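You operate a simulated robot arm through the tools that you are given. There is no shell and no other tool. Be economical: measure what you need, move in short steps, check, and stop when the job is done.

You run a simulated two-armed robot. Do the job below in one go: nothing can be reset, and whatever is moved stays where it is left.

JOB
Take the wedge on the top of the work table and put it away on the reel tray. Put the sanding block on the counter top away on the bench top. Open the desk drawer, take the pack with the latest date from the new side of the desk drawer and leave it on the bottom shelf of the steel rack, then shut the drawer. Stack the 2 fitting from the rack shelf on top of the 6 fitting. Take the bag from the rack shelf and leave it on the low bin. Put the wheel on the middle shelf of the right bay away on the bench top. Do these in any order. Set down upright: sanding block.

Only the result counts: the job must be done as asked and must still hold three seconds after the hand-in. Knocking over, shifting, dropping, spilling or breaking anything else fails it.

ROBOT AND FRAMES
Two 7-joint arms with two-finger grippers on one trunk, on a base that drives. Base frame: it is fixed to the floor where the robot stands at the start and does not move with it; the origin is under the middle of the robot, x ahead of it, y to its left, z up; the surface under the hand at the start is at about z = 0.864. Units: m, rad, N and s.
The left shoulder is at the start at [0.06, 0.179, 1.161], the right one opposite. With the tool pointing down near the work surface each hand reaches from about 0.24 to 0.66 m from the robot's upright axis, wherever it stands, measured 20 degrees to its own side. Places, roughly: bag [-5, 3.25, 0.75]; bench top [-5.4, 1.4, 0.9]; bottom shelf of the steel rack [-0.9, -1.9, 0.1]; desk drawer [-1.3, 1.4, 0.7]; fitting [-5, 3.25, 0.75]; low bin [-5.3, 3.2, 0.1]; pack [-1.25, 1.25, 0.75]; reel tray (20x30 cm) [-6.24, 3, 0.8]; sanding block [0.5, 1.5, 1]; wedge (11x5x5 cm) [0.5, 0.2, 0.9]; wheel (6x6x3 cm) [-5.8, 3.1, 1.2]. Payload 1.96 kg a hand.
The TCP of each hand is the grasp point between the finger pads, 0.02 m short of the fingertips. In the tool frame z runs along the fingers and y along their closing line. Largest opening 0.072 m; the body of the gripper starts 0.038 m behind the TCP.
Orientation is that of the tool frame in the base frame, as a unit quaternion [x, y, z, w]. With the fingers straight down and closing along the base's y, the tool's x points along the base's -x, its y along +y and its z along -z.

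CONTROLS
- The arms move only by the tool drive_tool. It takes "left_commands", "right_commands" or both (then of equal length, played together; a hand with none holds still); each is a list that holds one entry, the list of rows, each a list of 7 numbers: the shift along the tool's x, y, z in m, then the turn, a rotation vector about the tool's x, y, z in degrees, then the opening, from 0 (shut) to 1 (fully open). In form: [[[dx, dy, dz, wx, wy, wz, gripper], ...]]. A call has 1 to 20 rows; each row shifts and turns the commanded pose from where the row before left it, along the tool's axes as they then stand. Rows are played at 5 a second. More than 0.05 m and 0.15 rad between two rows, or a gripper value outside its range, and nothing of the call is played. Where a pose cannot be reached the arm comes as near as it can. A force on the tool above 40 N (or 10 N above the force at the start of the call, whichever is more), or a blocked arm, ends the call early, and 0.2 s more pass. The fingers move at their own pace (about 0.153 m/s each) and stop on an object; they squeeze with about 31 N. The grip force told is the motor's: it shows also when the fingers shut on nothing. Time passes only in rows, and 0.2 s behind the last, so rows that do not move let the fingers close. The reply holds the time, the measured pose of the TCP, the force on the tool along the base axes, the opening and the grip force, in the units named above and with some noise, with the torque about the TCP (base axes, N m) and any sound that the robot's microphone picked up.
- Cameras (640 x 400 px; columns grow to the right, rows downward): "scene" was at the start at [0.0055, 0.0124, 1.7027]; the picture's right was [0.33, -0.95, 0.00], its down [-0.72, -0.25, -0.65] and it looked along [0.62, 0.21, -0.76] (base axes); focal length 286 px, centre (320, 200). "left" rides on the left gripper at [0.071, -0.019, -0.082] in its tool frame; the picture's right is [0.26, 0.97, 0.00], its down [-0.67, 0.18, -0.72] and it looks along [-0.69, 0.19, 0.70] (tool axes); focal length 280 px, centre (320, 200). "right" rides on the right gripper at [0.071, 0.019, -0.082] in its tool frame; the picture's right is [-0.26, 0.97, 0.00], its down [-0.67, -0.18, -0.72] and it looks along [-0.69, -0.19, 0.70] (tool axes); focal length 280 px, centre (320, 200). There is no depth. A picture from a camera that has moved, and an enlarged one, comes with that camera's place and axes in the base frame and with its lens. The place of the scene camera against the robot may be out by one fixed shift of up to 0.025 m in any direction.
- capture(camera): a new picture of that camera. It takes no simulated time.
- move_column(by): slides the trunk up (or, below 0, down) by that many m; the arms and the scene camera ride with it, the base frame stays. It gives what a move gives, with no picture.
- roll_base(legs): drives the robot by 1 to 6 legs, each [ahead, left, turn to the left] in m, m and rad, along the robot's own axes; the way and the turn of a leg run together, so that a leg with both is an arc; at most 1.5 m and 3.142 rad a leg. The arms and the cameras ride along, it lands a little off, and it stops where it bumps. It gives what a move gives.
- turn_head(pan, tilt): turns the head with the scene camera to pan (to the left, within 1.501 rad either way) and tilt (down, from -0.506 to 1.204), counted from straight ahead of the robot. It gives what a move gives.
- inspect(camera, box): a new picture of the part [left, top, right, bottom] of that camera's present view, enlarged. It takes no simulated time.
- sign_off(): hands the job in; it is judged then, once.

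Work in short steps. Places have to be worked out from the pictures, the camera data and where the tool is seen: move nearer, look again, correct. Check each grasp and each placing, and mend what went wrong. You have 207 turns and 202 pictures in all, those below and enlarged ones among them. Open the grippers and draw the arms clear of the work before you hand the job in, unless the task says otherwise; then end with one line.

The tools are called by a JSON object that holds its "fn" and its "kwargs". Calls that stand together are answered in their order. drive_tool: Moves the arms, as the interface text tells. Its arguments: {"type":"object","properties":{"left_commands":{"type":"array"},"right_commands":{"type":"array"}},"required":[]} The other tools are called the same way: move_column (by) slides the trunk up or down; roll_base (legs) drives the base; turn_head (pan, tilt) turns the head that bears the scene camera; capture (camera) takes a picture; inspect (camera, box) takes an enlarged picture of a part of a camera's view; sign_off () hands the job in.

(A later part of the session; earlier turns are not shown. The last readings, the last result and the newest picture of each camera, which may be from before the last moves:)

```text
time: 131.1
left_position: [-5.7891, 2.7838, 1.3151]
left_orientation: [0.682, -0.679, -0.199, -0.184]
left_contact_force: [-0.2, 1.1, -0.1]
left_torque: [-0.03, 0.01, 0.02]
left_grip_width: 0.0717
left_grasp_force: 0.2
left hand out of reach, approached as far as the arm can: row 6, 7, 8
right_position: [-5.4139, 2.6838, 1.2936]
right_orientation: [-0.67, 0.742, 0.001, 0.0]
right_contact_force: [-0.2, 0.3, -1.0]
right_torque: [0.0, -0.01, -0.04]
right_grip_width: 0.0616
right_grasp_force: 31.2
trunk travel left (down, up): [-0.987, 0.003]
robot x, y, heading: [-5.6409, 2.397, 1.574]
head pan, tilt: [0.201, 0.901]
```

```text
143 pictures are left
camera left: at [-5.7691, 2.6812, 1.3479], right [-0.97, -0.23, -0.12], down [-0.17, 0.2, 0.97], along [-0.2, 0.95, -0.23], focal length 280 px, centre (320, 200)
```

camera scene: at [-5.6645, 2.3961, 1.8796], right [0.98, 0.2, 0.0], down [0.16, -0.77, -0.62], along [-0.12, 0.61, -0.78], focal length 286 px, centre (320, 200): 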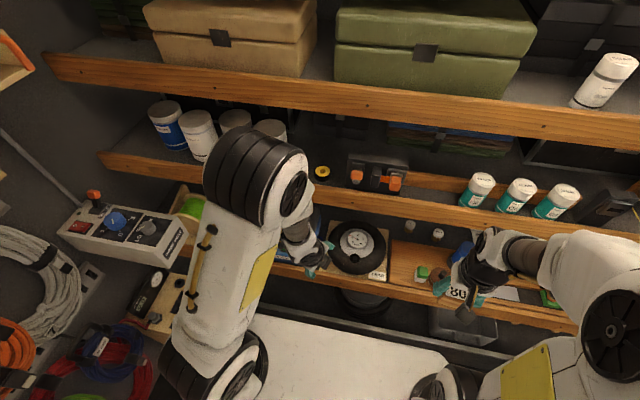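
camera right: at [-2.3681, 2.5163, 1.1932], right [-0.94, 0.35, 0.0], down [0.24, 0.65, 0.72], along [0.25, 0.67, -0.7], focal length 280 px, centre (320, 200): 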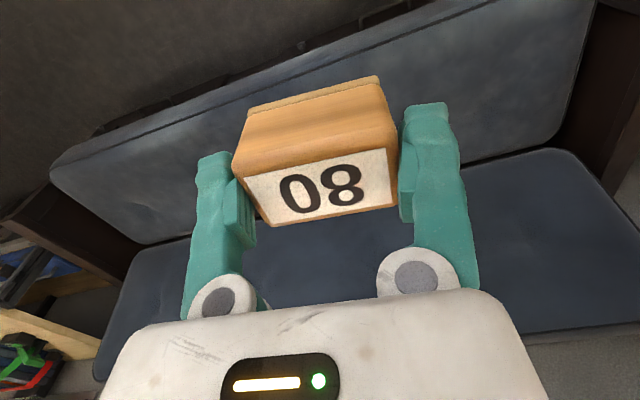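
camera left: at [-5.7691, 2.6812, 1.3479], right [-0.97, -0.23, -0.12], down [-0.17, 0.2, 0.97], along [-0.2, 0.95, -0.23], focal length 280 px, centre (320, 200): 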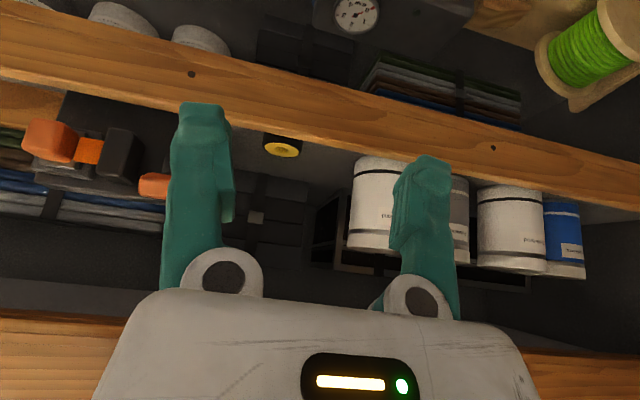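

Wheel hub top ≈(-5.785, 3.06, 1.19), lip top ≈1.195. I'll drive 0.1 m nearer and bring the tilted hand above it.

{"fn": "roll_base", "kwargs": {"legs": [[0.1, 0, 0]]}}

{"fn": "drive_tool", "kwargs": {"left_commands": [[[-0.0217, -0.001, 0.032, 0, 0, 0, 1], [-0.0217, -0.001, 0.032, 0, 0, 0, 1], [-0.0217, -0.001, 0.032, 0, 0, 0, 1], [-0.0217, -0.001, 0.032, 0, 0, 0, 1], [-0.015, 0, 0.02, 0, 0, 0, 1], [0, 0, 0, 0, 0, 0, 1]]]}}

{"fn": "capture", "kwargs": {"camera": "left"}}

{"fn": "capture", "kwargs": {"camera": "scene"}}

```text
time: 132.2
left_position: [-5.7896, 2.879, 1.3159]
left_orientation: [0.682, -0.679, -0.201, -0.185]
left_contact_force: [0.3, -0.5, 0.0]
left_torque: [0.01, -0.03, 0.0]
left_grip_width: 0.0719
left_grasp_force: 0.2
right_position: [-5.4148, 2.7806, 1.2942]
right_orientation: [-0.669, 0.743, 0.002, 0.003]
right_contact_force: [0.3, -0.8, -1.6]
right_torque: [0.04, -0.01, 0.0]
right_grip_width: 0.0614
right_grasp_force: 31.1
trunk travel left (down, up): [-0.987, 0.003]
robot x, y, heading: [-5.6381, 2.4957, 1.574]
head pan, tilt: [0.201, 0.901]
```

```text
time: 133.6
left_position: [-5.7859, 3.0465, 1.2414]
left_orientation: [0.683, -0.679, -0.199, -0.183]
left_contact_force: [-0.1, -0.1, 0.4]
left_torque: [0.02, 0.01, -0.01]
left_grip_width: 0.0719
left_grasp_force: 0.0
right_position: [-5.4153, 2.7839, 1.2932]
right_orientation: [-0.67, 0.743, 0.001, 0.0]
right_contact_force: [-0.6, 0.5, -0.3]
right_torque: [-0.03, 0.01, -0.04]
right_grip_width: 0.0614
right_grasp_force: 31.4
trunk travel left (down, up): [-0.987, 0.003]
robot x, y, heading: [-5.64, 2.4951, 1.571]
head pan, tilt: [0.201, 0.901]
```

```text
142 pictures are left
camera left: at [-5.7667, 2.9444, 1.2742], right [-0.97, -0.23, -0.12], down [-0.17, 0.2, 0.97], along [-0.2, 0.95, -0.23], focal length 280 px, centre (320, 200)
```

left: 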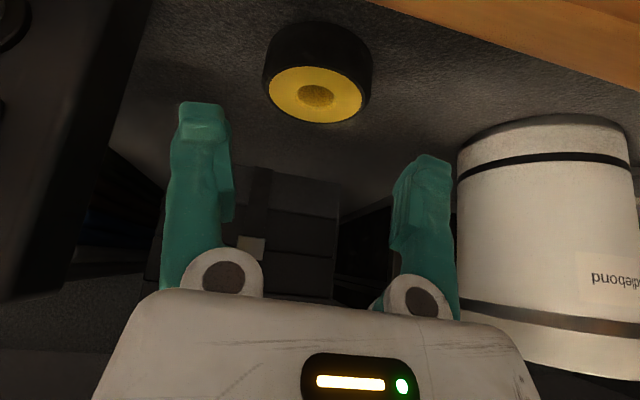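

```text
141 pictures are left
camera scene: at [-5.6642, 2.4953, 1.8796], right [0.98, 0.2, 0.0], down [0.16, -0.77, -0.62], along [-0.13, 0.61, -0.78], focal length 286 px, centre (320, 200)
```

scene: 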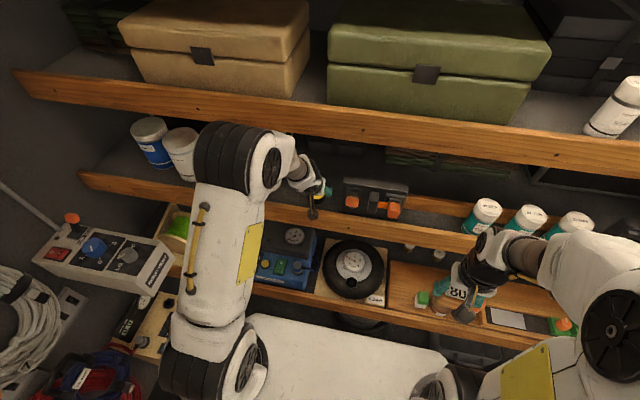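

Refined hub position (-5.786, 3.079, 1.185), nicely along the tool axis. Advancing and closing.

{"fn": "drive_tool", "kwargs": {"left_commands": [[[0.001, 0, 0.022, 0, 0, 0, 1], [0.001, 0, 0.022, 0, 0, 0, 1], [0, 0, 0.021, 0, 0, 0, 1], [0, 0, 0, 0, 0, 0, 1], [0, 0, 0, 0, 0, 0, 0], [0, 0, 0, 0, 0, 0, 0], [0, 0, 0, 0, 0, 0, 0]]]}}

{"fn": "capture", "kwargs": {"camera": "left"}}

```text
time: 135.2
left_position: [-5.7893, 3.0799, 1.1863]
left_orientation: [0.682, -0.679, -0.2, -0.184]
left_contact_force: [3.9, 0.4, 6.2]
left_torque: [0.09, -0.06, 0.02]
left_grip_width: 0.0592
left_grasp_force: 31.3
right_position: [-5.4139, 2.7837, 1.293]
right_orientation: [-0.67, 0.743, 0.002, 0.0]
right_contact_force: [0.2, -0.2, -0.5]
right_torque: [0.0, 0.0, 0.01]
right_grip_width: 0.0614
right_grasp_force: 31.4
trunk travel left (down, up): [-0.987, 0.003]
robot x, y, heading: [-5.6418, 2.496, 1.57]
head pan, tilt: [0.201, 0.901]
```

```text
140 pictures are left
camera left: at [-5.7699, 2.9764, 1.2188], right [-0.97, -0.23, -0.12], down [-0.17, 0.2, 0.97], along [-0.2, 0.95, -0.23], focal length 280 px, centre (320, 200)
```

left: 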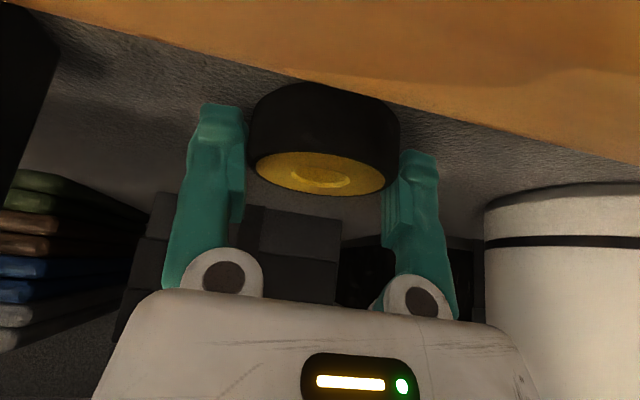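

Wheel gripped (0.059). Lifting over the lip and drawing back.

{"fn": "drive_tool", "kwargs": {"left_commands": [[[-0.013, 0, -0.0213, 0, 0, 0, 0], [-0.013, 0, -0.0213, 0, 0, 0, 0], [0.0273, 0, -0.0225, 0, 0, 0, 0], [0.0273, 0, -0.0225, 0, 0, 0, 0], [0.0273, 0, -0.0225, 0, 0, 0, 0], [0.0273, 0, -0.0225, 0, 0, 0, 0], [0.0273, 0, -0.0225, 0, 0, 0, 0], [0.0273, 0, -0.0225, 0, 0, 0, 0], [0.0273, 0, -0.0225, 0, 0, 0, 0], [0, 0, 0, 0, 0, 0, 0]]]}}

{"fn": "capture", "kwargs": {"camera": "left"}}

```text
time: 137.4
left_position: [-5.7848, 2.8837, 1.2637]
left_orientation: [0.683, -0.679, -0.199, -0.182]
left_contact_force: [-0.6, 0.3, -0.8]
left_torque: [-0.02, 0.0, 0.0]
left_grip_width: 0.0594
left_grasp_force: 30.4
left hand out of reach, approached as far as the arm can: row 8, 9
right_position: [-5.4156, 2.7847, 1.2933]
right_orientation: [-0.67, 0.742, 0.001, 0.001]
right_contact_force: [0.7, -0.8, -0.5]
right_torque: [0.03, 0.0, 0.0]
right_grip_width: 0.0614
right_grasp_force: 31.1
trunk travel left (down, up): [-0.987, 0.003]
robot x, y, heading: [-5.6414, 2.4924, 1.574]
head pan, tilt: [0.201, 0.901]
```

```text
139 pictures are left
camera left: at [-5.7656, 2.7822, 1.2976], right [-0.97, -0.23, -0.12], down [-0.17, 0.2, 0.97], along [-0.2, 0.95, -0.23], focal length 280 px, centre (320, 200)
```

left: 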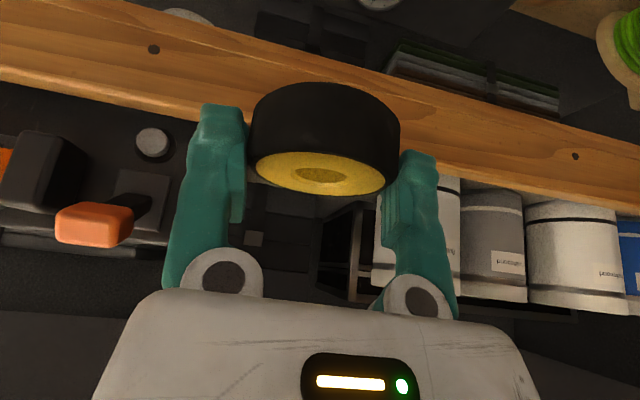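

Wheel held. I'll back to the aisle centre and turn around to face the bench (−y side).

{"fn": "roll_base", "kwargs": {"legs": [[-0.25, -0.15, 0], [0, 0, -1.57]]}}

{"fn": "turn_head", "kwargs": {"pan": -1.0, "tilt": 0.7}}

{"fn": "capture", "kwargs": {"camera": "scene"}}

```text
time: 143.2
left_position: [-5.1067, 2.4029, 1.2647]
left_orientation: [-0.021, 0.963, 0.017, 0.269]
left_contact_force: [-0.3, -0.8, -0.4]
left_torque: [0.0, -0.02, 0.0]
left_grip_width: 0.0593
left_grasp_force: 31.5
right_position: [-5.1932, 2.0293, 1.2933]
right_orientation: [0.032, 0.999, 0.0, 0.0]
right_contact_force: [-0.2, 0.2, 0.0]
right_torque: [-0.01, 0.0, -0.03]
right_grip_width: 0.0614
right_grasp_force: 30.8
trunk travel left (down, up): [-0.987, 0.003]
robot x, y, heading: [-5.4897, 2.2433, 0.04]
head pan, tilt: [0.201, 0.901]
```

```text
time: 144.6
left_position: [-5.1066, 2.4025, 1.2651]
left_orientation: [-0.02, 0.962, 0.016, 0.27]
left_contact_force: [-0.3, -0.6, -1.0]
left_torque: [0.0, 0.02, 0.01]
left_grip_width: 0.0595
left_grasp_force: 31.7
right_position: [-5.1929, 2.03, 1.2918]
right_orientation: [0.032, 0.999, 0.001, 0.001]
right_contact_force: [0.6, -0.1, -1.1]
right_torque: [-0.02, -0.01, -0.01]
right_grip_width: 0.0613
right_grasp_force: 30.8
trunk travel left (down, up): [-0.987, 0.003]
robot x, y, heading: [-5.4905, 2.2447, 0.04]
head pan, tilt: [-1.0, 0.7]
```

```text
138 pictures are left
camera scene: at [-5.5102, 2.1594, 1.8957], right [-0.82, -0.57, 0.0], down [-0.37, 0.53, -0.76], along [0.44, -0.63, -0.64], focal length 286 px, centre (320, 200)
```

scene: 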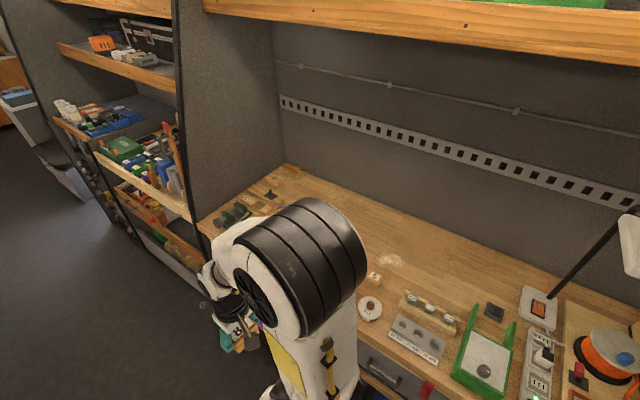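

The bench has free space toward the middle. Finishing the turn and looking at it.

{"fn": "roll_base", "kwargs": {"legs": [[0, 0, -1.6]]}}

{"fn": "turn_head", "kwargs": {"pan": 0.0, "tilt": 0.7}}

{"fn": "capture", "kwargs": {"camera": "scene"}}

```text
time: 148.8
left_position: [-5.3416, 1.8552, 1.2641]
left_orientation: [0.673, 0.689, -0.18, 0.2]
left_contact_force: [-0.4, 0.7, -2.5]
left_torque: [-0.01, 0.02, -0.03]
left_grip_width: 0.0592
left_grasp_force: 31.2
right_position: [-5.7143, 1.9512, 1.293]
right_orientation: [0.737, 0.676, 0.0, 0.001]
right_contact_force: [-0.5, 0.7, -1.9]
right_torque: [0.03, -0.01, -0.02]
right_grip_width: 0.0613
right_grasp_force: 30.7
trunk travel left (down, up): [-0.987, 0.003]
robot x, y, heading: [-5.4878, 2.2425, -1.557]
head pan, tilt: [-1.0, 0.7]
```

```text
time: 150.1
left_position: [-5.3419, 1.8559, 1.2647]
left_orientation: [0.673, 0.688, -0.181, 0.2]
left_contact_force: [-1.0, 0.0, -1.0]
left_torque: [0.01, 0.01, 0.0]
left_grip_width: 0.0592
left_grasp_force: 31.5
right_position: [-5.7141, 1.9511, 1.2938]
right_orientation: [0.737, 0.676, 0.0, 0.001]
right_contact_force: [0.4, -0.5, -1.5]
right_torque: [0.0, 0.01, -0.02]
right_grip_width: 0.0614
right_grasp_force: 30.7
trunk travel left (down, up): [-0.987, 0.003]
robot x, y, heading: [-5.4937, 2.2478, -1.555]
head pan, tilt: [0.0, 0.7]
```

```text
137 pictures are left
camera scene: at [-5.4991, 2.2061, 1.8958], right [-1.0, -0.02, 0.0], down [-0.01, 0.64, -0.76], along [0.01, -0.76, -0.64], focal length 286 px, centre (320, 200)
```

scene: 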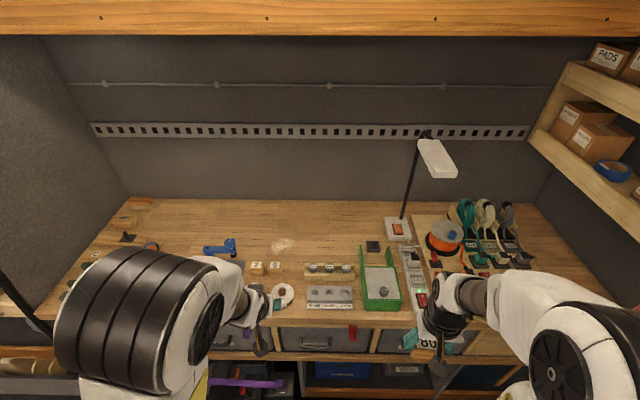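

Zooming on the bench top to choose the free spots.

{"fn": "inspect", "kwargs": {"camera": "scene", "box": [190, 190, 430, 340]}}

```text
2.67 times, centred on (310, 265) of scene
camera zoom: at [-5.4991, 2.2061, 1.8958], right [-1.0, -0.02, 0.0], down [-0.01, 0.64, -0.76], along [0.01, -0.76, -0.64], focal length 764 px, centre (347, 27)
```

zoom: 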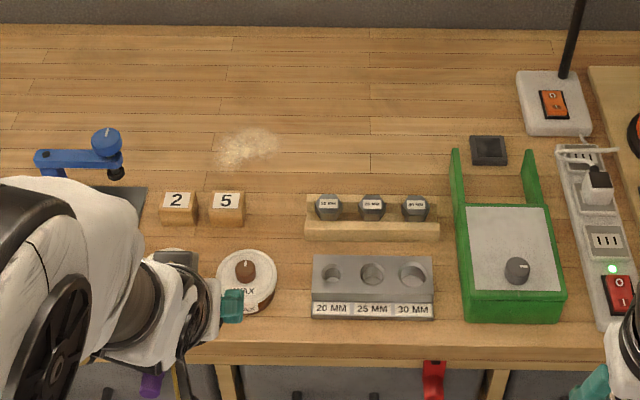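

Free strip: block to ≈(-5.62, 1.35), wheel to ≈(-5.45, 1.34), behind the rod rack. Lowering the trunk to normal height and driving up to the bench.

{"fn": "move_column", "kwargs": {"by": -0.18}}

{"fn": "roll_base", "kwargs": {"legs": [[0, 0, -0.016], [0.29, -0.036, 0]]}}

{"fn": "capture", "kwargs": {"camera": "scene"}}

{"fn": "capture", "kwargs": {"camera": "right"}}

```text
time: 152.1
left_position: [-5.3426, 1.8574, 1.0847]
left_orientation: [0.674, 0.688, -0.181, 0.2]
left_contact_force: [-0.1, -0.3, -1.5]
left_torque: [-0.01, -0.03, 0.02]
left_grip_width: 0.0589
left_grasp_force: 31.1
right_position: [-5.7145, 1.9518, 1.1135]
right_orientation: [0.737, 0.675, -0.001, 0.0]
right_contact_force: [0.3, 0.5, -1.1]
right_torque: [0.0, 0.01, -0.01]
right_grip_width: 0.0611
right_grasp_force: 31.0
trunk travel left (down, up): [-0.807, 0.183]
robot x, y, heading: [-5.491, 2.2426, -1.553]
head pan, tilt: [0.0, 0.7]
```

```text
time: 154.4
left_position: [-5.3849, 1.5683, 1.0843]
left_orientation: [0.681, 0.681, -0.183, 0.199]
left_contact_force: [0.2, 0.1, 0.0]
left_torque: [0.02, 0.01, 0.0]
left_grip_width: 0.0592
left_grasp_force: 30.6
right_position: [-5.7542, 1.6705, 1.1131]
right_orientation: [0.744, 0.668, -0.001, 0.001]
right_contact_force: [0.0, -0.2, -1.3]
right_torque: [0.01, -0.03, 0.01]
right_grip_width: 0.061
right_grasp_force: 31.2
trunk travel left (down, up): [-0.807, 0.183]
robot x, y, heading: [-5.5291, 1.9562, -1.571]
head pan, tilt: [0.0, 0.7]
```

```text
135 pictures are left
camera scene: at [-5.5352, 1.9217, 1.7158], right [-1.0, 0.0, 0.0], down [0.0, 0.64, -0.77], along [0.0, -0.77, -0.64], focal length 286 px, centre (320, 200)
```

scene: 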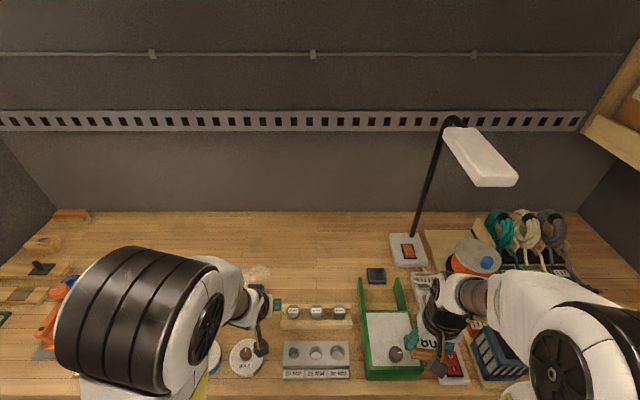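

```text
134 pictures are left
camera right: at [-5.7278, 1.7389, 1.1957], right [0.93, -0.36, 0.0], down [-0.25, -0.65, 0.72], along [-0.26, -0.67, -0.7], focal length 280 px, centre (320, 200)
```

right: 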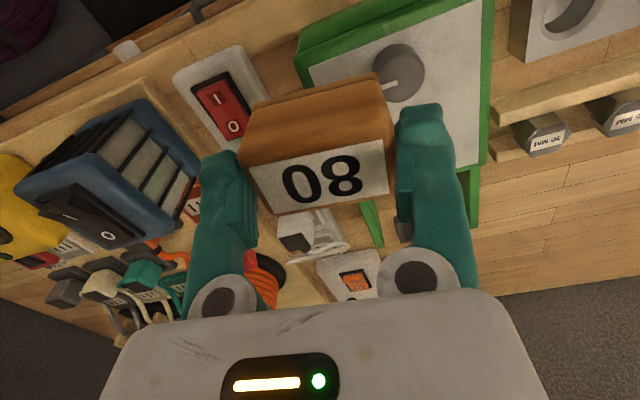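

I'll bring the sanding block over its spot at (-5.60, 1.33), lowering to z≈1.02 first for reach.

{"fn": "drive_tool", "kwargs": {"right_commands": [[[-0.02, 0.021, 0.03, 0, 0, 0, 0], [-0.02, 0.021, 0.03, 0, 0, 0, 0], [-0.035, 0.021, 0.03, 0, 0, 0, 0], [-0.035, 0.021, 0, 0, 0, 0, 0], [-0.035, 0.021, 0, 0, 0, 0, 0], [-0.035, 0.021, 0, 0, 0, 0, 0], [-0.035, 0.021, 0, 0, 0, 0, 0], [-0.035, 0.021, 0, 0, 0, 0, 0], [-0.035, 0.021, 0, 0, 0, 0, 0], [-0.036, 0, 0, 0, 0, 0, 0], [0, 0, 0, 0, 0, 0, 0]]]}}

{"fn": "capture", "kwargs": {"camera": "right"}}

{"fn": "capture", "kwargs": {"camera": "scene"}}

```text
refused: row 3 steps farther than a row can; nothing moved
```

```text
133 pictures are left
camera right: at [-5.7278, 1.7389, 1.1957], right [0.93, -0.36, 0.0], down [-0.25, -0.65, 0.72], along [-0.26, -0.67, -0.7], focal length 280 px, centre (320, 200)
```

right: 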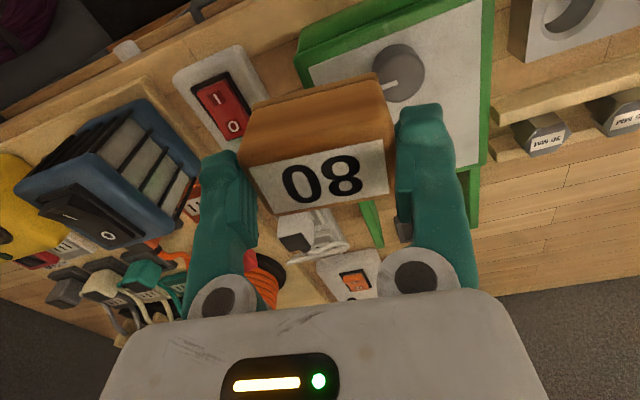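

```text
132 pictures are left
camera scene: at [-5.5352, 1.9217, 1.7158], right [-1.0, 0.0, 0.0], down [0.0, 0.64, -0.77], along [0.0, -0.77, -0.64], focal length 286 px, centre (320, 200)
```

scene: 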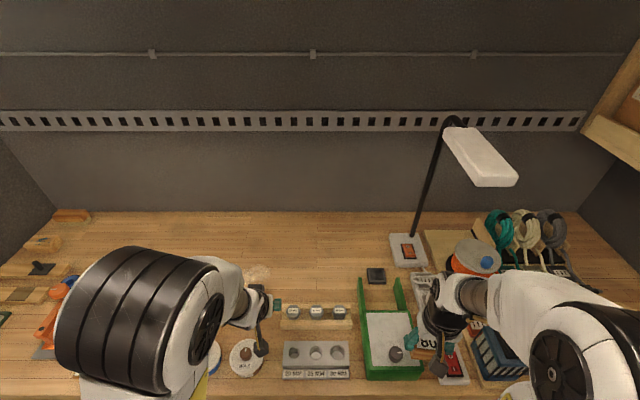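

One row was too long; resending with smaller steps.

{"fn": "drive_tool", "kwargs": {"right_commands": [[[-0.015, 0.021, 0.03, 0, 0, 0, 0], [-0.02, 0.021, 0.03, 0, 0, 0, 0], [-0.02, 0.021, 0.03, 0, 0, 0, 0], [-0.038, 0.021, 0, 0, 0, 0, 0], [-0.038, 0.021, 0, 0, 0, 0, 0], [-0.038, 0.021, 0, 0, 0, 0, 0], [-0.038, 0.021, 0, 0, 0, 0, 0], [-0.038, 0.021, 0, 0, 0, 0, 0], [-0.038, 0.021, 0, 0, 0, 0, 0], [-0.038, 0, 0, 0, 0, 0, 0], [0, 0, 0, 0, 0, 0, 0]]]}}

{"fn": "capture", "kwargs": {"camera": "right"}}

{"fn": "capture", "kwargs": {"camera": "scene"}}

```text
time: 155.1
left_position: [-5.3848, 1.568, 1.085]
left_orientation: [0.68, 0.682, -0.182, 0.198]
left_contact_force: [0.2, 1.0, -1.0]
left_torque: [-0.02, -0.01, 0.0]
left_grip_width: 0.0591
left_grasp_force: 31.1
right_position: [-5.7178, 1.6315, 1.0602]
right_orientation: [0.744, 0.668, -0.006, 0.004]
right_contact_force: [0.1, -1.9, 13.0]
right_torque: [0.12, -0.18, -0.02]
right_grip_width: 0.0628
right_grasp_force: 31.2
trunk travel left (down, up): [-0.807, 0.183]
robot x, y, heading: [-5.5275, 1.959, -1.574]
head pan, tilt: [0.0, 0.7]
stopped in row 3 (right hand): the force on the tool passed its limit at 82 N (the readings are from after the stop); the commanded pose is now the measured one
```

```text
131 pictures are left
camera right: at [-5.6912, 1.7002, 1.142], right [0.93, -0.36, 0.0], down [-0.25, -0.64, 0.72], along [-0.26, -0.68, -0.69], focal length 280 px, centre (320, 200)
```

right: 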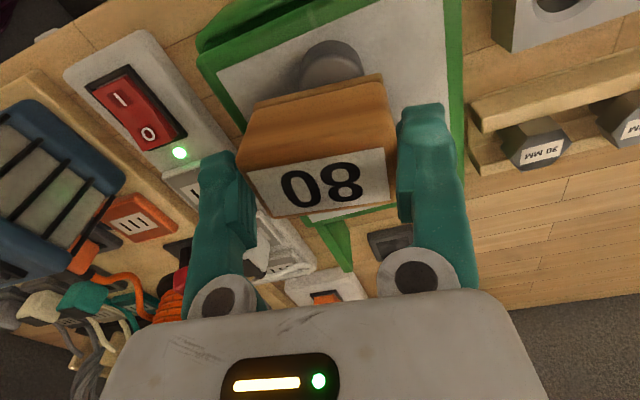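

```text
130 pictures are left
camera scene: at [-5.5343, 1.921, 1.716], right [-1.0, 0.0, 0.0], down [0.0, 0.64, -0.77], along [0.0, -0.77, -0.64], focal length 286 px, centre (320, 200)
```

scene: 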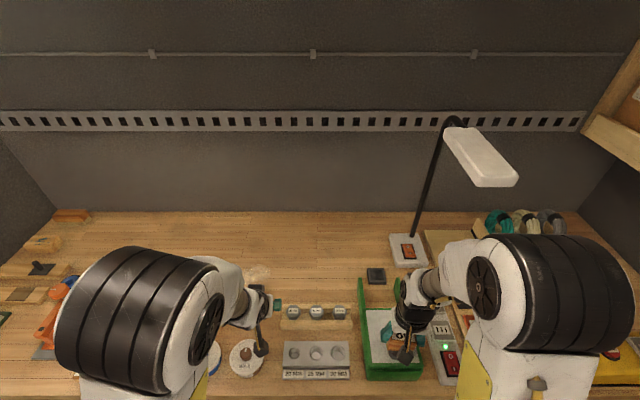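

The block touched the green unit's knob (top ≈1.0); nothing seems shifted. Lifting clear and checking the grip and the unit.

{"fn": "drive_tool", "kwargs": {"right_commands": [[[0, 0, -0.03, 0, 0, 0, 0], [0, 0, -0.03, 0, 0, 0, 0], [0, 0, 0, 0, 0, 0, 0]]]}}

{"fn": "capture", "kwargs": {"camera": "right"}}

{"fn": "inspect", "kwargs": {"camera": "scene", "box": [270, 250, 450, 390]}}

```text
time: 155.9
left_position: [-5.385, 1.5667, 1.084]
left_orientation: [0.681, 0.681, -0.184, 0.198]
left_contact_force: [-0.1, 0.5, -0.7]
left_torque: [0.02, 0.02, -0.02]
left_grip_width: 0.059
left_grasp_force: 30.8
right_position: [-5.7187, 1.6307, 1.1193]
right_orientation: [0.744, 0.669, -0.004, 0.005]
right_contact_force: [0.3, -0.8, -2.1]
right_torque: [0.0, 0.0, 0.02]
right_grip_width: 0.0626
right_grasp_force: 30.9
trunk travel left (down, up): [-0.807, 0.183]
robot x, y, heading: [-5.5257, 1.9592, -1.575]
head pan, tilt: [0.0, 0.7]
```

```text
129 pictures are left
camera right: at [-5.6925, 1.6998, 1.2015], right [0.93, -0.36, 0.0], down [-0.25, -0.64, 0.72], along [-0.26, -0.67, -0.69], focal length 280 px, centre (320, 200)
```

right: 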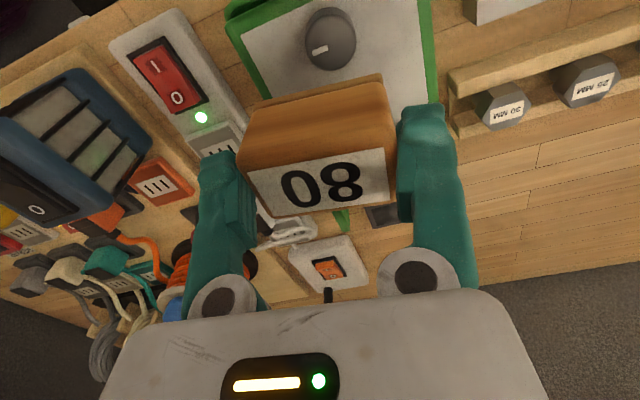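

```text
2.86 times, centred on (360, 320) of scene
camera zoom: at [-5.5357, 1.9192, 1.7157], right [-1.0, 0.0, 0.0], down [0.0, 0.64, -0.76], along [0.0, -0.76, -0.64], focal length 818 px, centre (206, -143)
```

zoom: 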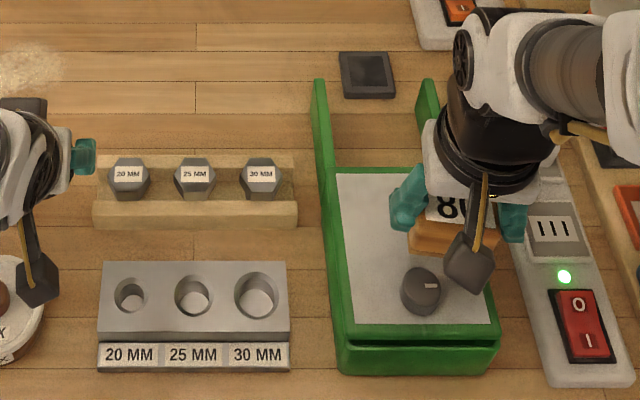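

All in place. Moving the block left at height, then forward behind the rod rack while descending.

{"fn": "drive_tool", "kwargs": {"right_commands": [[[-0.0294, 0.033, 0, 0, 0, 0, 0], [-0.0294, 0.033, 0, 0, 0, 0, 0], [-0.0294, 0.033, 0, 0, 0, 0, 0], [-0.0294, 0.033, 0, 0, 0, 0, 0], [-0.025, 0.0025, 0, 0, 0, 0, 0], [-0.025, 0.0025, 0, 0, 0, 0, 0], [-0.035, 0.004, 0.025, 0, 0, 0, 0], [-0.035, 0.004, 0.025, 0, 0, 0, 0], [-0.025, 0.0027, 0.02, 0, 0, 0, 0], [-0.025, 0.0027, 0.02, 0, 0, 0, 0], [0, 0, 0, 0, 0, 0, 0]]]}}

{"fn": "capture", "kwargs": {"camera": "right"}}

{"fn": "capture", "kwargs": {"camera": "scene"}}

```text
time: 158.3
left_position: [-5.3855, 1.5686, 1.084]
left_orientation: [0.681, 0.681, -0.184, 0.198]
left_contact_force: [-0.2, -0.3, -1.3]
left_torque: [0.03, -0.02, 0.01]
left_grip_width: 0.059
left_grasp_force: 31.3
right_position: [-5.5999, 1.4162, 1.0974]
right_orientation: [0.743, 0.669, -0.006, 0.006]
right_contact_force: [-0.9, -0.1, -0.7]
right_torque: [-0.01, 0.02, 0.03]
right_grip_width: 0.0623
right_grasp_force: 30.9
right hand out of reach, approached as far as the arm can: row 7, 8, 9, 10
trunk travel left (down, up): [-0.807, 0.183]
robot x, y, heading: [-5.5295, 1.9611, -1.575]
head pan, tilt: [0.0, 0.7]
```

```text
127 pictures are left
camera right: at [-5.5733, 1.4851, 1.1782], right [0.93, -0.36, 0.01], down [-0.25, -0.64, 0.73], along [-0.26, -0.68, -0.69], focal length 280 px, centre (320, 200)
```

right: 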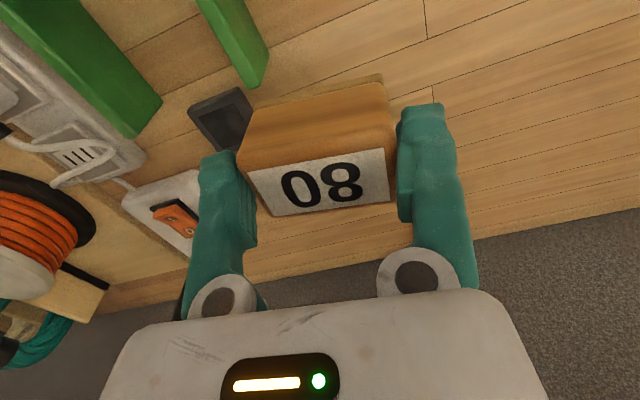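

```text
126 pictures are left
camera scene: at [-5.5354, 1.9208, 1.7158], right [-1.0, 0.0, 0.0], down [0.0, 0.64, -0.76], along [0.0, -0.76, -0.64], focal length 286 px, centre (320, 200)
```

scene: 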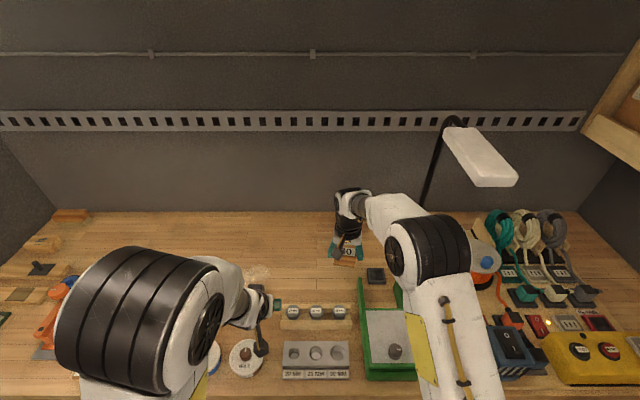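

Continuing: down and forward a bit to y≈1.35.

{"fn": "drive_tool", "kwargs": {"right_commands": [[[-0.01, 0.001, 0.025, 0, 0, 0, 0], [-0.015, 0.001, 0.025, 0, 0, 0, 0], [-0.025, 0.0025, 0.02, 0, 0, 0, 0], [-0.02, 0.002, 0.02, 0, 0, 0, 0], [0, 0, 0, 0, 0, 0, 0]]]}}

{"fn": "capture", "kwargs": {"camera": "right"}}

```text
time: 159.5
left_position: [-5.3856, 1.568, 1.083]
left_orientation: [0.681, 0.681, -0.182, 0.198]
left_contact_force: [0.4, 0.5, -1.3]
left_torque: [0.03, 0.0, 0.0]
left_grip_width: 0.0588
left_grasp_force: 31.1
right_position: [-5.6007, 1.3814, 1.0388]
right_orientation: [0.744, 0.669, -0.004, 0.004]
right_contact_force: [-0.6, -0.6, -1.2]
right_torque: [0.03, -0.04, 0.02]
right_grip_width: 0.0624
right_grasp_force: 30.4
right hand out of reach, approached as far as the arm can: row 3, 4
trunk travel left (down, up): [-0.807, 0.183]
robot x, y, heading: [-5.5309, 1.9571, -1.571]
head pan, tilt: [0.0, 0.7]
```

```text
125 pictures are left
camera right: at [-5.573, 1.45, 1.1201], right [0.93, -0.36, 0.0], down [-0.25, -0.64, 0.72], along [-0.26, -0.68, -0.69], focal length 280 px, centre (320, 200)
```

right: 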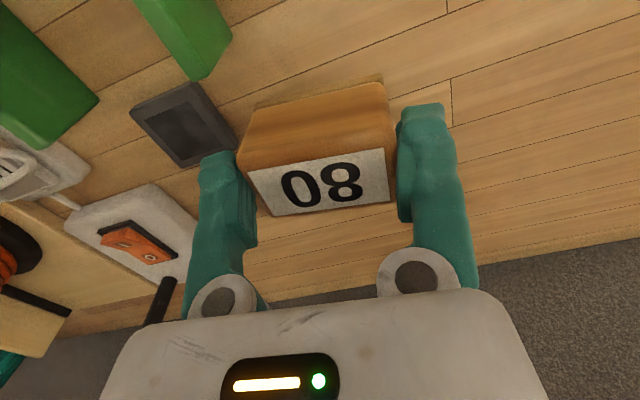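

Bench surface estimated at ≈0.855. Descending toward it, in small steps.

{"fn": "drive_tool", "kwargs": {"right_commands": [[[-0.004, 0, 0.03, 0, 0, 0, 0], [-0.004, 0, 0.03, 0, 0, 0, 0], [-0.004, 0, 0.03, 0, 0, 0, 0], [0, 0, 0.02, 0, 0, 0, 0], [0, 0, 0, 0, 0, 0, 0]]]}}

{"fn": "capture", "kwargs": {"camera": "right"}}

```text
time: 160.3
left_position: [-5.3846, 1.5703, 1.0847]
left_orientation: [0.68, 0.681, -0.183, 0.199]
left_contact_force: [-0.3, -0.1, -1.6]
left_torque: [0.02, -0.03, -0.02]
left_grip_width: 0.0587
left_grasp_force: 31.2
right_position: [-5.6009, 1.3675, 0.9634]
right_orientation: [0.744, 0.668, -0.008, 0.01]
right_contact_force: [-0.5, 7.3, 21.5]
right_torque: [0.54, 0.24, -0.1]
right_grip_width: 0.0636
right_grasp_force: 31.3
trunk travel left (down, up): [-0.807, 0.183]
robot x, y, heading: [-5.5278, 1.9582, -1.577]
head pan, tilt: [0.0, 0.7]
stopped in row 4 (right hand): the force on the tool passed its limit at 62 N (the readings are from after the stop); the commanded pose is now the measured one
```

```text
124 pictures are left
camera right: at [-5.5726, 1.4363, 1.0437], right [0.93, -0.36, 0.01], down [-0.25, -0.63, 0.73], along [-0.26, -0.69, -0.68], focal length 280 px, centre (320, 200)
```

right: 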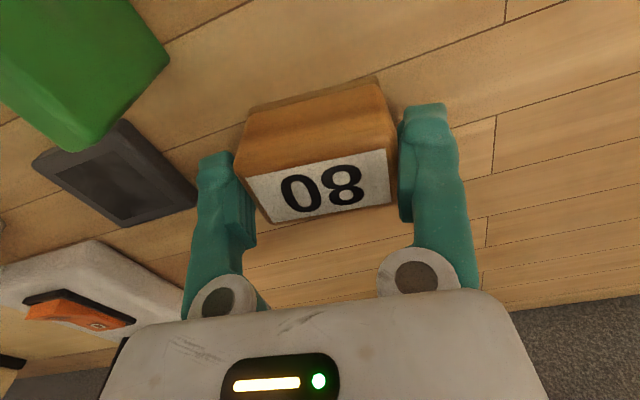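

Contact at TCP z 0.963: the block stands on the bench (≈0.93). Releasing by easing up 2 mm, opening and lifting straight.

{"fn": "drive_tool", "kwargs": {"right_commands": [[[0, 0, -0.003, 0, 0, 0, 0], [0, 0, 0, 0, 0, 0, 0], [0, 0, 0, 0, 0, 0, 1], [0, 0, 0, 0, 0, 0, 1], [0, 0, 0, 0, 0, 0, 1], [0, 0, -0.02, 0, 0, 0, 1], [0, 0, -0.03, 0, 0, 0, 1], [0, 0, -0.03, 0, 0, 0, 1], [0, 0, 0, 0, 0, 0, 1]]]}}

{"fn": "capture", "kwargs": {"camera": "right"}}

```text
time: 162.3
left_position: [-5.3844, 1.5682, 1.0837]
left_orientation: [0.681, 0.681, -0.182, 0.198]
left_contact_force: [-0.2, 0.6, -0.6]
left_torque: [0.01, -0.01, -0.02]
left_grip_width: 0.0588
left_grasp_force: 30.5
right_position: [-5.6022, 1.3664, 1.0119]
right_orientation: [0.743, 0.669, -0.007, 0.009]
right_contact_force: [0.0, 0.1, -1.0]
right_torque: [0.0, 0.01, 0.01]
right_grip_width: 0.0717
right_grasp_force: 0.1
right hand out of reach, approached as far as the arm can: row 8
trunk travel left (down, up): [-0.807, 0.183]
robot x, y, heading: [-5.5284, 1.9603, -1.573]
head pan, tilt: [0.0, 0.7]
```

```text
123 pictures are left
camera right: at [-5.5747, 1.4359, 1.093], right [0.93, -0.36, 0.01], down [-0.25, -0.63, 0.73], along [-0.26, -0.68, -0.68], focal length 280 px, centre (320, 200)
```

right: 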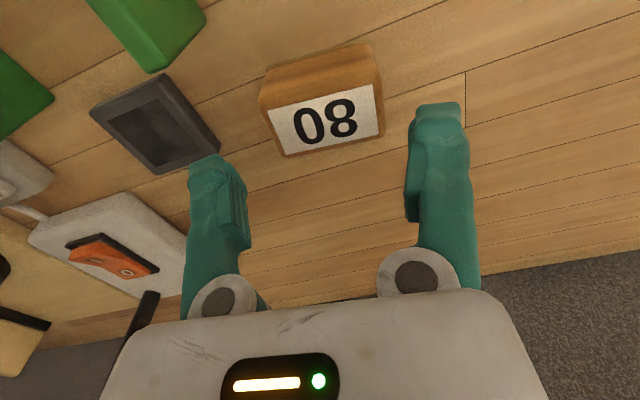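

The sanding block stands upright on the bench. I'll withdraw the right hand, then move 5 cm closer for the wheel.

{"fn": "drive_tool", "kwargs": {"right_commands": [[[0.02, 0, -0.03, 0, 0, 0, 1], [0.02, 0, -0.03, 0, 0, 0, 1], [0.02, 0, -0.03, 0, 0, 0, 1], [0.04, -0.02, 0, 0, 0, 0, 1], [0.04, -0.02, 0, 0, 0, 0, 1], [0.04, -0.02, 0, 0, 0, 0, 1], [0.04, -0.02, 0, 0, 0, 0, 1], [0.04, -0.02, 0, 0, 0, 0, 1], [0.03, -0.02, 0, 0, 0, 0, 1]]]}}

{"fn": "roll_base", "kwargs": {"legs": [[0.05, 0, 0]]}}

{"fn": "drive_tool", "kwargs": {"left_commands": [[[-0.0342, -0.011, 0.0207, 0, 0, 0, 0], [-0.0342, -0.011, 0.0207, 0, 0, 0, 0], [-0.0342, -0.011, 0.0207, 0, 0, 0, 0], [-0.0342, -0.011, 0.0207, 0, 0, 0, 0], [-0.0153, -0.011, 0.0326, 0, 0, 0, 0], [-0.0153, -0.011, 0.0326, 0, 0, 0, 0], [0, 0, 0, 0, 0, 0, 0]]]}}

{"fn": "capture", "kwargs": {"camera": "left"}}

{"fn": "capture", "kwargs": {"camera": "scene"}}

```text
time: 164.3
left_position: [-5.3858, 1.567, 1.0843]
left_orientation: [0.68, 0.681, -0.184, 0.199]
left_contact_force: [-0.7, 0.0, -1.1]
left_torque: [-0.02, -0.01, 0.01]
left_grip_width: 0.0589
left_grasp_force: 30.8
right_position: [-5.6887, 1.6611, 1.0955]
right_orientation: [0.743, 0.67, -0.007, 0.009]
right_contact_force: [0.6, 0.3, 0.2]
right_torque: [0.01, -0.05, -0.02]
right_grip_width: 0.0718
right_grasp_force: 0.0
right hand out of reach, approached as far as the arm can: row 9
trunk travel left (down, up): [-0.807, 0.183]
robot x, y, heading: [-5.5262, 1.9608, -1.573]
head pan, tilt: [0.0, 0.7]
```

```text
time: 165.4
left_position: [-5.386, 1.5288, 1.0828]
left_orientation: [0.681, 0.681, -0.182, 0.198]
left_contact_force: [-0.5, -0.3, -0.3]
left_torque: [0.03, -0.01, 0.02]
left_grip_width: 0.0592
left_grasp_force: 31.1
right_position: [-5.6872, 1.6196, 1.0939]
right_orientation: [0.743, 0.669, -0.005, 0.007]
right_contact_force: [0.3, -0.5, -0.5]
right_torque: [0.0, 0.0, 0.0]
right_grip_width: 0.0719
right_grasp_force: 0.0
trunk travel left (down, up): [-0.807, 0.183]
robot x, y, heading: [-5.5261, 1.9242, -1.571]
head pan, tilt: [0.0, 0.7]
stopped in leg 1: the robot was blocked; the commanded pose is now the measured one
```

```text
time: 167.0
left_position: [-5.4498, 1.3139, 1.0447]
left_orientation: [0.68, 0.682, -0.183, 0.199]
left_contact_force: [-0.3, 0.3, -2.0]
left_torque: [-0.01, 0.01, -0.02]
left_grip_width: 0.059
left_grasp_force: 30.9
right_position: [-5.687, 1.6255, 1.0957]
right_orientation: [0.744, 0.669, -0.007, 0.01]
right_contact_force: [0.5, 0.1, 0.1]
right_torque: [-0.01, -0.02, 0.0]
right_grip_width: 0.0721
right_grasp_force: 0.0
trunk travel left (down, up): [-0.807, 0.183]
robot x, y, heading: [-5.5244, 1.929, -1.573]
head pan, tilt: [0.0, 0.7]
```

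```text
122 pictures are left
camera left: at [-5.4708, 1.4169, 1.0785], right [0.97, 0.23, -0.12], down [0.16, -0.2, 0.97], along [0.2, -0.95, -0.23], focal length 280 px, centre (320, 200)
```

left: 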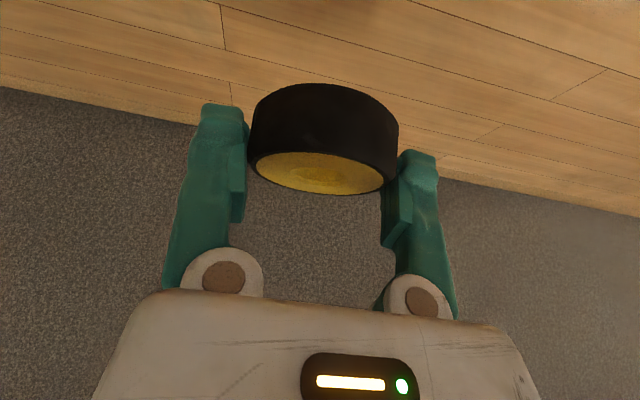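

```text
121 pictures are left
camera scene: at [-5.5352, 1.8862, 1.7158], right [-1.0, 0.0, 0.0], down [0.0, 0.64, -0.77], along [0.0, -0.77, -0.64], focal length 286 px, centre (320, 200)
```

scene: 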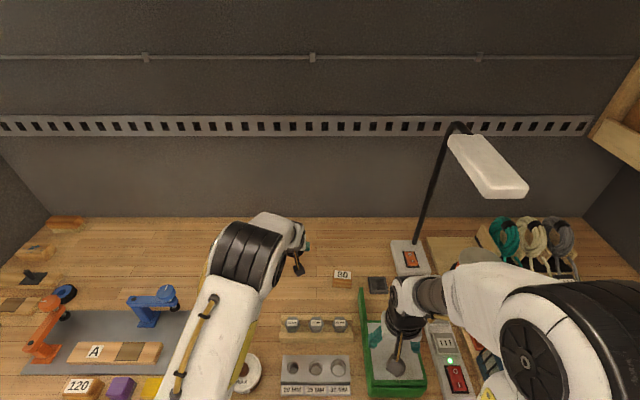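

The base touched the bench front lightly, no harm seen. Lowering the wheel onto the bench at (-5.45, 1.31).

{"fn": "drive_tool", "kwargs": {"left_commands": [[[0.0155, 0, 0.0257, 0, 0, 0, 0], [0.0155, 0, 0.0257, 0, 0, 0, 0], [0.0078, 0, 0.0128, 0, 0, 0, 0], [0.0052, 0, 0.0085, 0, 0, 0, 0], [0.0052, 0, 0.0085, 0, 0, 0, 0], [0, 0, 0, 0, 0, 0, 0]]]}}

{"fn": "capture", "kwargs": {"camera": "left"}}

```text
time: 168.4
left_position: [-5.4458, 1.3114, 0.949]
left_orientation: [0.681, 0.681, -0.184, 0.199]
left_contact_force: [-0.4, 0.1, -0.6]
left_torque: [-0.02, -0.02, -0.01]
left_grip_width: 0.0592
left_grasp_force: 30.5
right_position: [-5.688, 1.6243, 1.0945]
right_orientation: [0.743, 0.669, -0.008, 0.009]
right_contact_force: [0.1, 0.2, -1.0]
right_torque: [0.02, 0.03, 0.02]
right_grip_width: 0.0721
right_grasp_force: 0.0
trunk travel left (down, up): [-0.807, 0.183]
robot x, y, heading: [-5.5285, 1.9229, -1.571]
head pan, tilt: [0.0, 0.7]
```

```text
120 pictures are left
camera left: at [-5.4681, 1.4153, 0.9817], right [0.97, 0.23, -0.12], down [0.16, -0.2, 0.97], along [0.2, -0.95, -0.23], focal length 280 px, centre (320, 200)
```

left: 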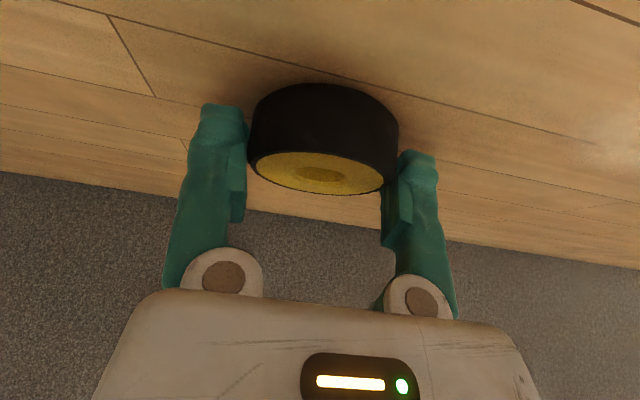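

No contact yet; lowering further in 1 cm steps.

{"fn": "drive_tool", "kwargs": {"left_commands": [[[0.0052, 0, 0.0085, 0, 0, 0, 0], [0.0052, 0, 0.0085, 0, 0, 0, 0], [0.0026, 0, 0.0043, 0, 0, 0, 0], [0.0026, 0, 0.0043, 0, 0, 0, 0], [0, 0, 0, 0, 0, 0, 0]]]}}

{"fn": "capture", "kwargs": {"camera": "left"}}

```text
time: 168.9
left_position: [-5.4461, 1.3108, 0.9466]
left_orientation: [0.678, 0.679, -0.192, 0.206]
left_contact_force: [1.6, 15.7, 24.5]
left_torque: [0.42, -0.24, 0.14]
left_grip_width: 0.059
left_grasp_force: 31.6
right_position: [-5.6878, 1.6306, 1.0986]
right_orientation: [0.743, 0.669, -0.01, 0.011]
right_contact_force: [-0.1, 0.2, 0.6]
right_torque: [-0.01, -0.03, 0.01]
right_grip_width: 0.0719
right_grasp_force: 0.2
trunk travel left (down, up): [-0.807, 0.183]
robot x, y, heading: [-5.5282, 1.9221, -1.575]
head pan, tilt: [0.0, 0.7]
stopped in row 2 (left hand): the force on the tool passed its limit at 49 N (the readings are from after the stop); the commanded pose is now the measured one
```

```text
119 pictures are left
camera left: at [-5.4682, 1.4151, 0.9773], right [0.97, 0.23, -0.12], down [0.17, -0.18, 0.97], along [0.2, -0.96, -0.21], focal length 280 px, centre (320, 200)
```

left: 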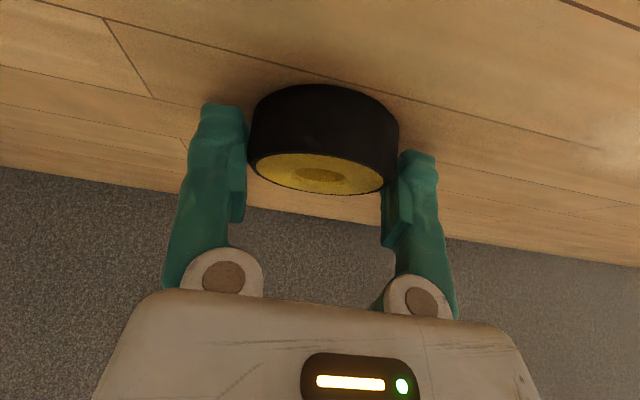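

Contact at TCP 0.946 – the wheel rests on the bench. Easing up, opening and retreating along the tool axis.

{"fn": "drive_tool", "kwargs": {"left_commands": [[[-0.001, 0, -0.002, 0, 0, 0, 0], [0, 0, 0, 0, 0, 0, 1], [0, 0, 0, 0, 0, 0, 1], [0, 0, 0, 0, 0, 0, 1], [0, 0, -0.03, 0, 0, 0, 1], [0, 0, -0.04, 0, 0, 0, 1], [0, 0, -0.04, 0, 0, 0, 1], [-0.02, 0, -0.035, 0, 0, 0, 1], [0, 0, 0, 0, 0, 0, 1]]]}}

{"fn": "capture", "kwargs": {"camera": "left"}}

```text
time: 170.9
left_position: [-5.4472, 1.3686, 1.0779]
left_orientation: [0.679, 0.68, -0.188, 0.203]
left_contact_force: [-1.5, -0.5, -0.4]
left_torque: [0.0, -0.03, 0.02]
left_grip_width: 0.0722
left_grasp_force: 0.1
right_position: [-5.688, 1.6243, 1.0956]
right_orientation: [0.744, 0.668, -0.006, 0.008]
right_contact_force: [1.1, -0.2, 0.0]
right_torque: [0.02, -0.01, 0.02]
right_grip_width: 0.0719
right_grasp_force: 0.0
trunk travel left (down, up): [-0.807, 0.183]
robot x, y, heading: [-5.5298, 1.9233, -1.571]
head pan, tilt: [0.0, 0.7]
```

```text
118 pictures are left
camera left: at [-5.4692, 1.4724, 1.1096], right [0.97, 0.23, -0.12], down [0.17, -0.19, 0.97], along [0.2, -0.96, -0.22], focal length 280 px, centre (320, 200)
```

left: 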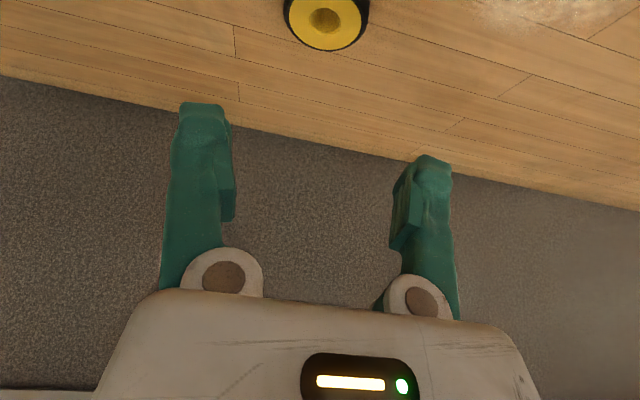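

The wheel is on the bench. Retracting the left hand and levelling it, then backing off and turning toward the rack shelf.

{"fn": "drive_tool", "kwargs": {"left_commands": [[[0.0342, 0.008, -0.0207, 0, 0, 0, 1], [0.0342, 0.008, -0.0207, 0, 0, 0, 1], [0.0342, 0.008, -0.0207, 0, 0, 0, 1], [0.0342, 0.008, -0.0207, 0, 0, 0, 1], [0.0342, 0.008, -0.0207, 0, 0, 0, 1], [0, 0, 0, 0, 8, 0, 1], [0, 0, 0, 0, 8, 0, 1], [0, 0, 0, 0, 8, 0, 1], [0, 0, 0, 0, 7.5, 0, 1]]]}}

{"fn": "capture", "kwargs": {"camera": "scene"}}

{"fn": "roll_base", "kwargs": {"legs": [[-0.32, 0.1, 0], [0, 0, 1.57], [0, 0, 1.57]]}}

{"fn": "turn_head", "kwargs": {"pan": -0.4, "tilt": 0.8}}

{"fn": "capture", "kwargs": {"camera": "scene"}}

```text
time: 172.9
left_position: [-5.417, 1.5386, 1.074]
left_orientation: [0.704, 0.71, 0.003, 0.01]
left_contact_force: [-1.4, -0.5, -0.1]
left_torque: [0.0, -0.02, -0.01]
left_grip_width: 0.0718
left_grasp_force: 0.0
left hand out of reach, approached as far as the arm can: row 5
right_position: [-5.6879, 1.6233, 1.0956]
right_orientation: [0.742, 0.67, -0.007, 0.008]
right_contact_force: [0.2, -0.1, 0.4]
right_torque: [0.01, -0.01, 0.02]
right_grip_width: 0.072
right_grasp_force: 0.2
trunk travel left (down, up): [-0.807, 0.183]
robot x, y, heading: [-5.5282, 1.9227, -1.577]
head pan, tilt: [0.0, 0.7]
```

```text
117 pictures are left
camera scene: at [-5.5354, 1.8849, 1.7157], right [-1.0, 0.0, 0.0], down [0.0, 0.64, -0.76], along [0.0, -0.76, -0.64], focal length 286 px, centre (320, 200)
```

scene: 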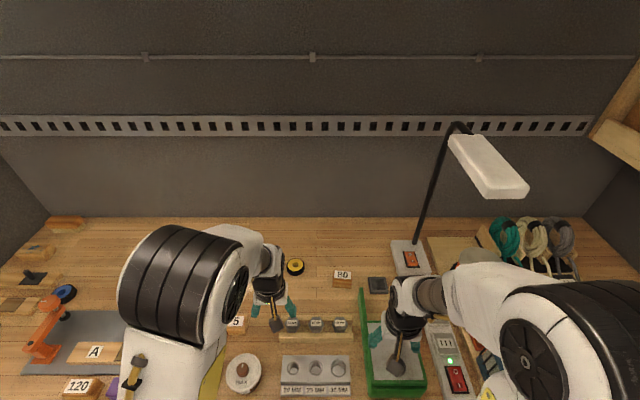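

```text
time: 182.8
left_position: [-5.5502, 2.624, 1.0734]
left_orientation: [0.721, -0.693, -0.012, 0.001]
left_contact_force: [-0.2, 0.2, 0.3]
left_torque: [-0.01, -0.02, 0.0]
left_grip_width: 0.072
left_grasp_force: 0.1
right_position: [-5.2771, 2.5471, 1.0967]
right_orientation: [-0.681, 0.732, 0.009, 0.007]
right_contact_force: [-0.1, 0.5, 0.1]
right_torque: [0.04, -0.01, 0.0]
right_grip_width: 0.0716
right_grasp_force: 0.1
trunk travel left (down, up): [-0.807, 0.183]
robot x, y, heading: [-5.4267, 2.241, 1.602]
head pan, tilt: [0.0, 0.7]
```

```text
time: 183.7
left_position: [-5.5491, 2.6251, 1.0747]
left_orientation: [0.72, -0.693, -0.012, 0.002]
left_contact_force: [0.4, -0.6, -0.1]
left_torque: [0.03, 0.01, 0.01]
left_grip_width: 0.0722
left_grasp_force: 0.2
right_position: [-5.2768, 2.547, 1.0956]
right_orientation: [-0.681, 0.732, 0.009, 0.007]
right_contact_force: [0.3, 0.4, 0.1]
right_torque: [-0.01, -0.01, -0.02]
right_grip_width: 0.0716
right_grasp_force: 0.2
trunk travel left (down, up): [-0.807, 0.183]
robot x, y, heading: [-5.4235, 2.244, 1.596]
head pan, tilt: [-0.4, 0.799]
```

```text
116 pictures are left
camera scene: at [-5.404, 2.2453, 1.7075], right [0.93, -0.36, 0.0], down [-0.26, -0.67, -0.7], along [0.25, 0.65, -0.72], focal length 286 px, centre (320, 200)
```

scene: 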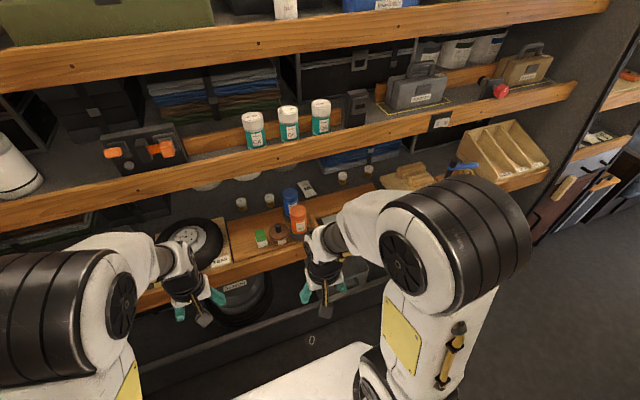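

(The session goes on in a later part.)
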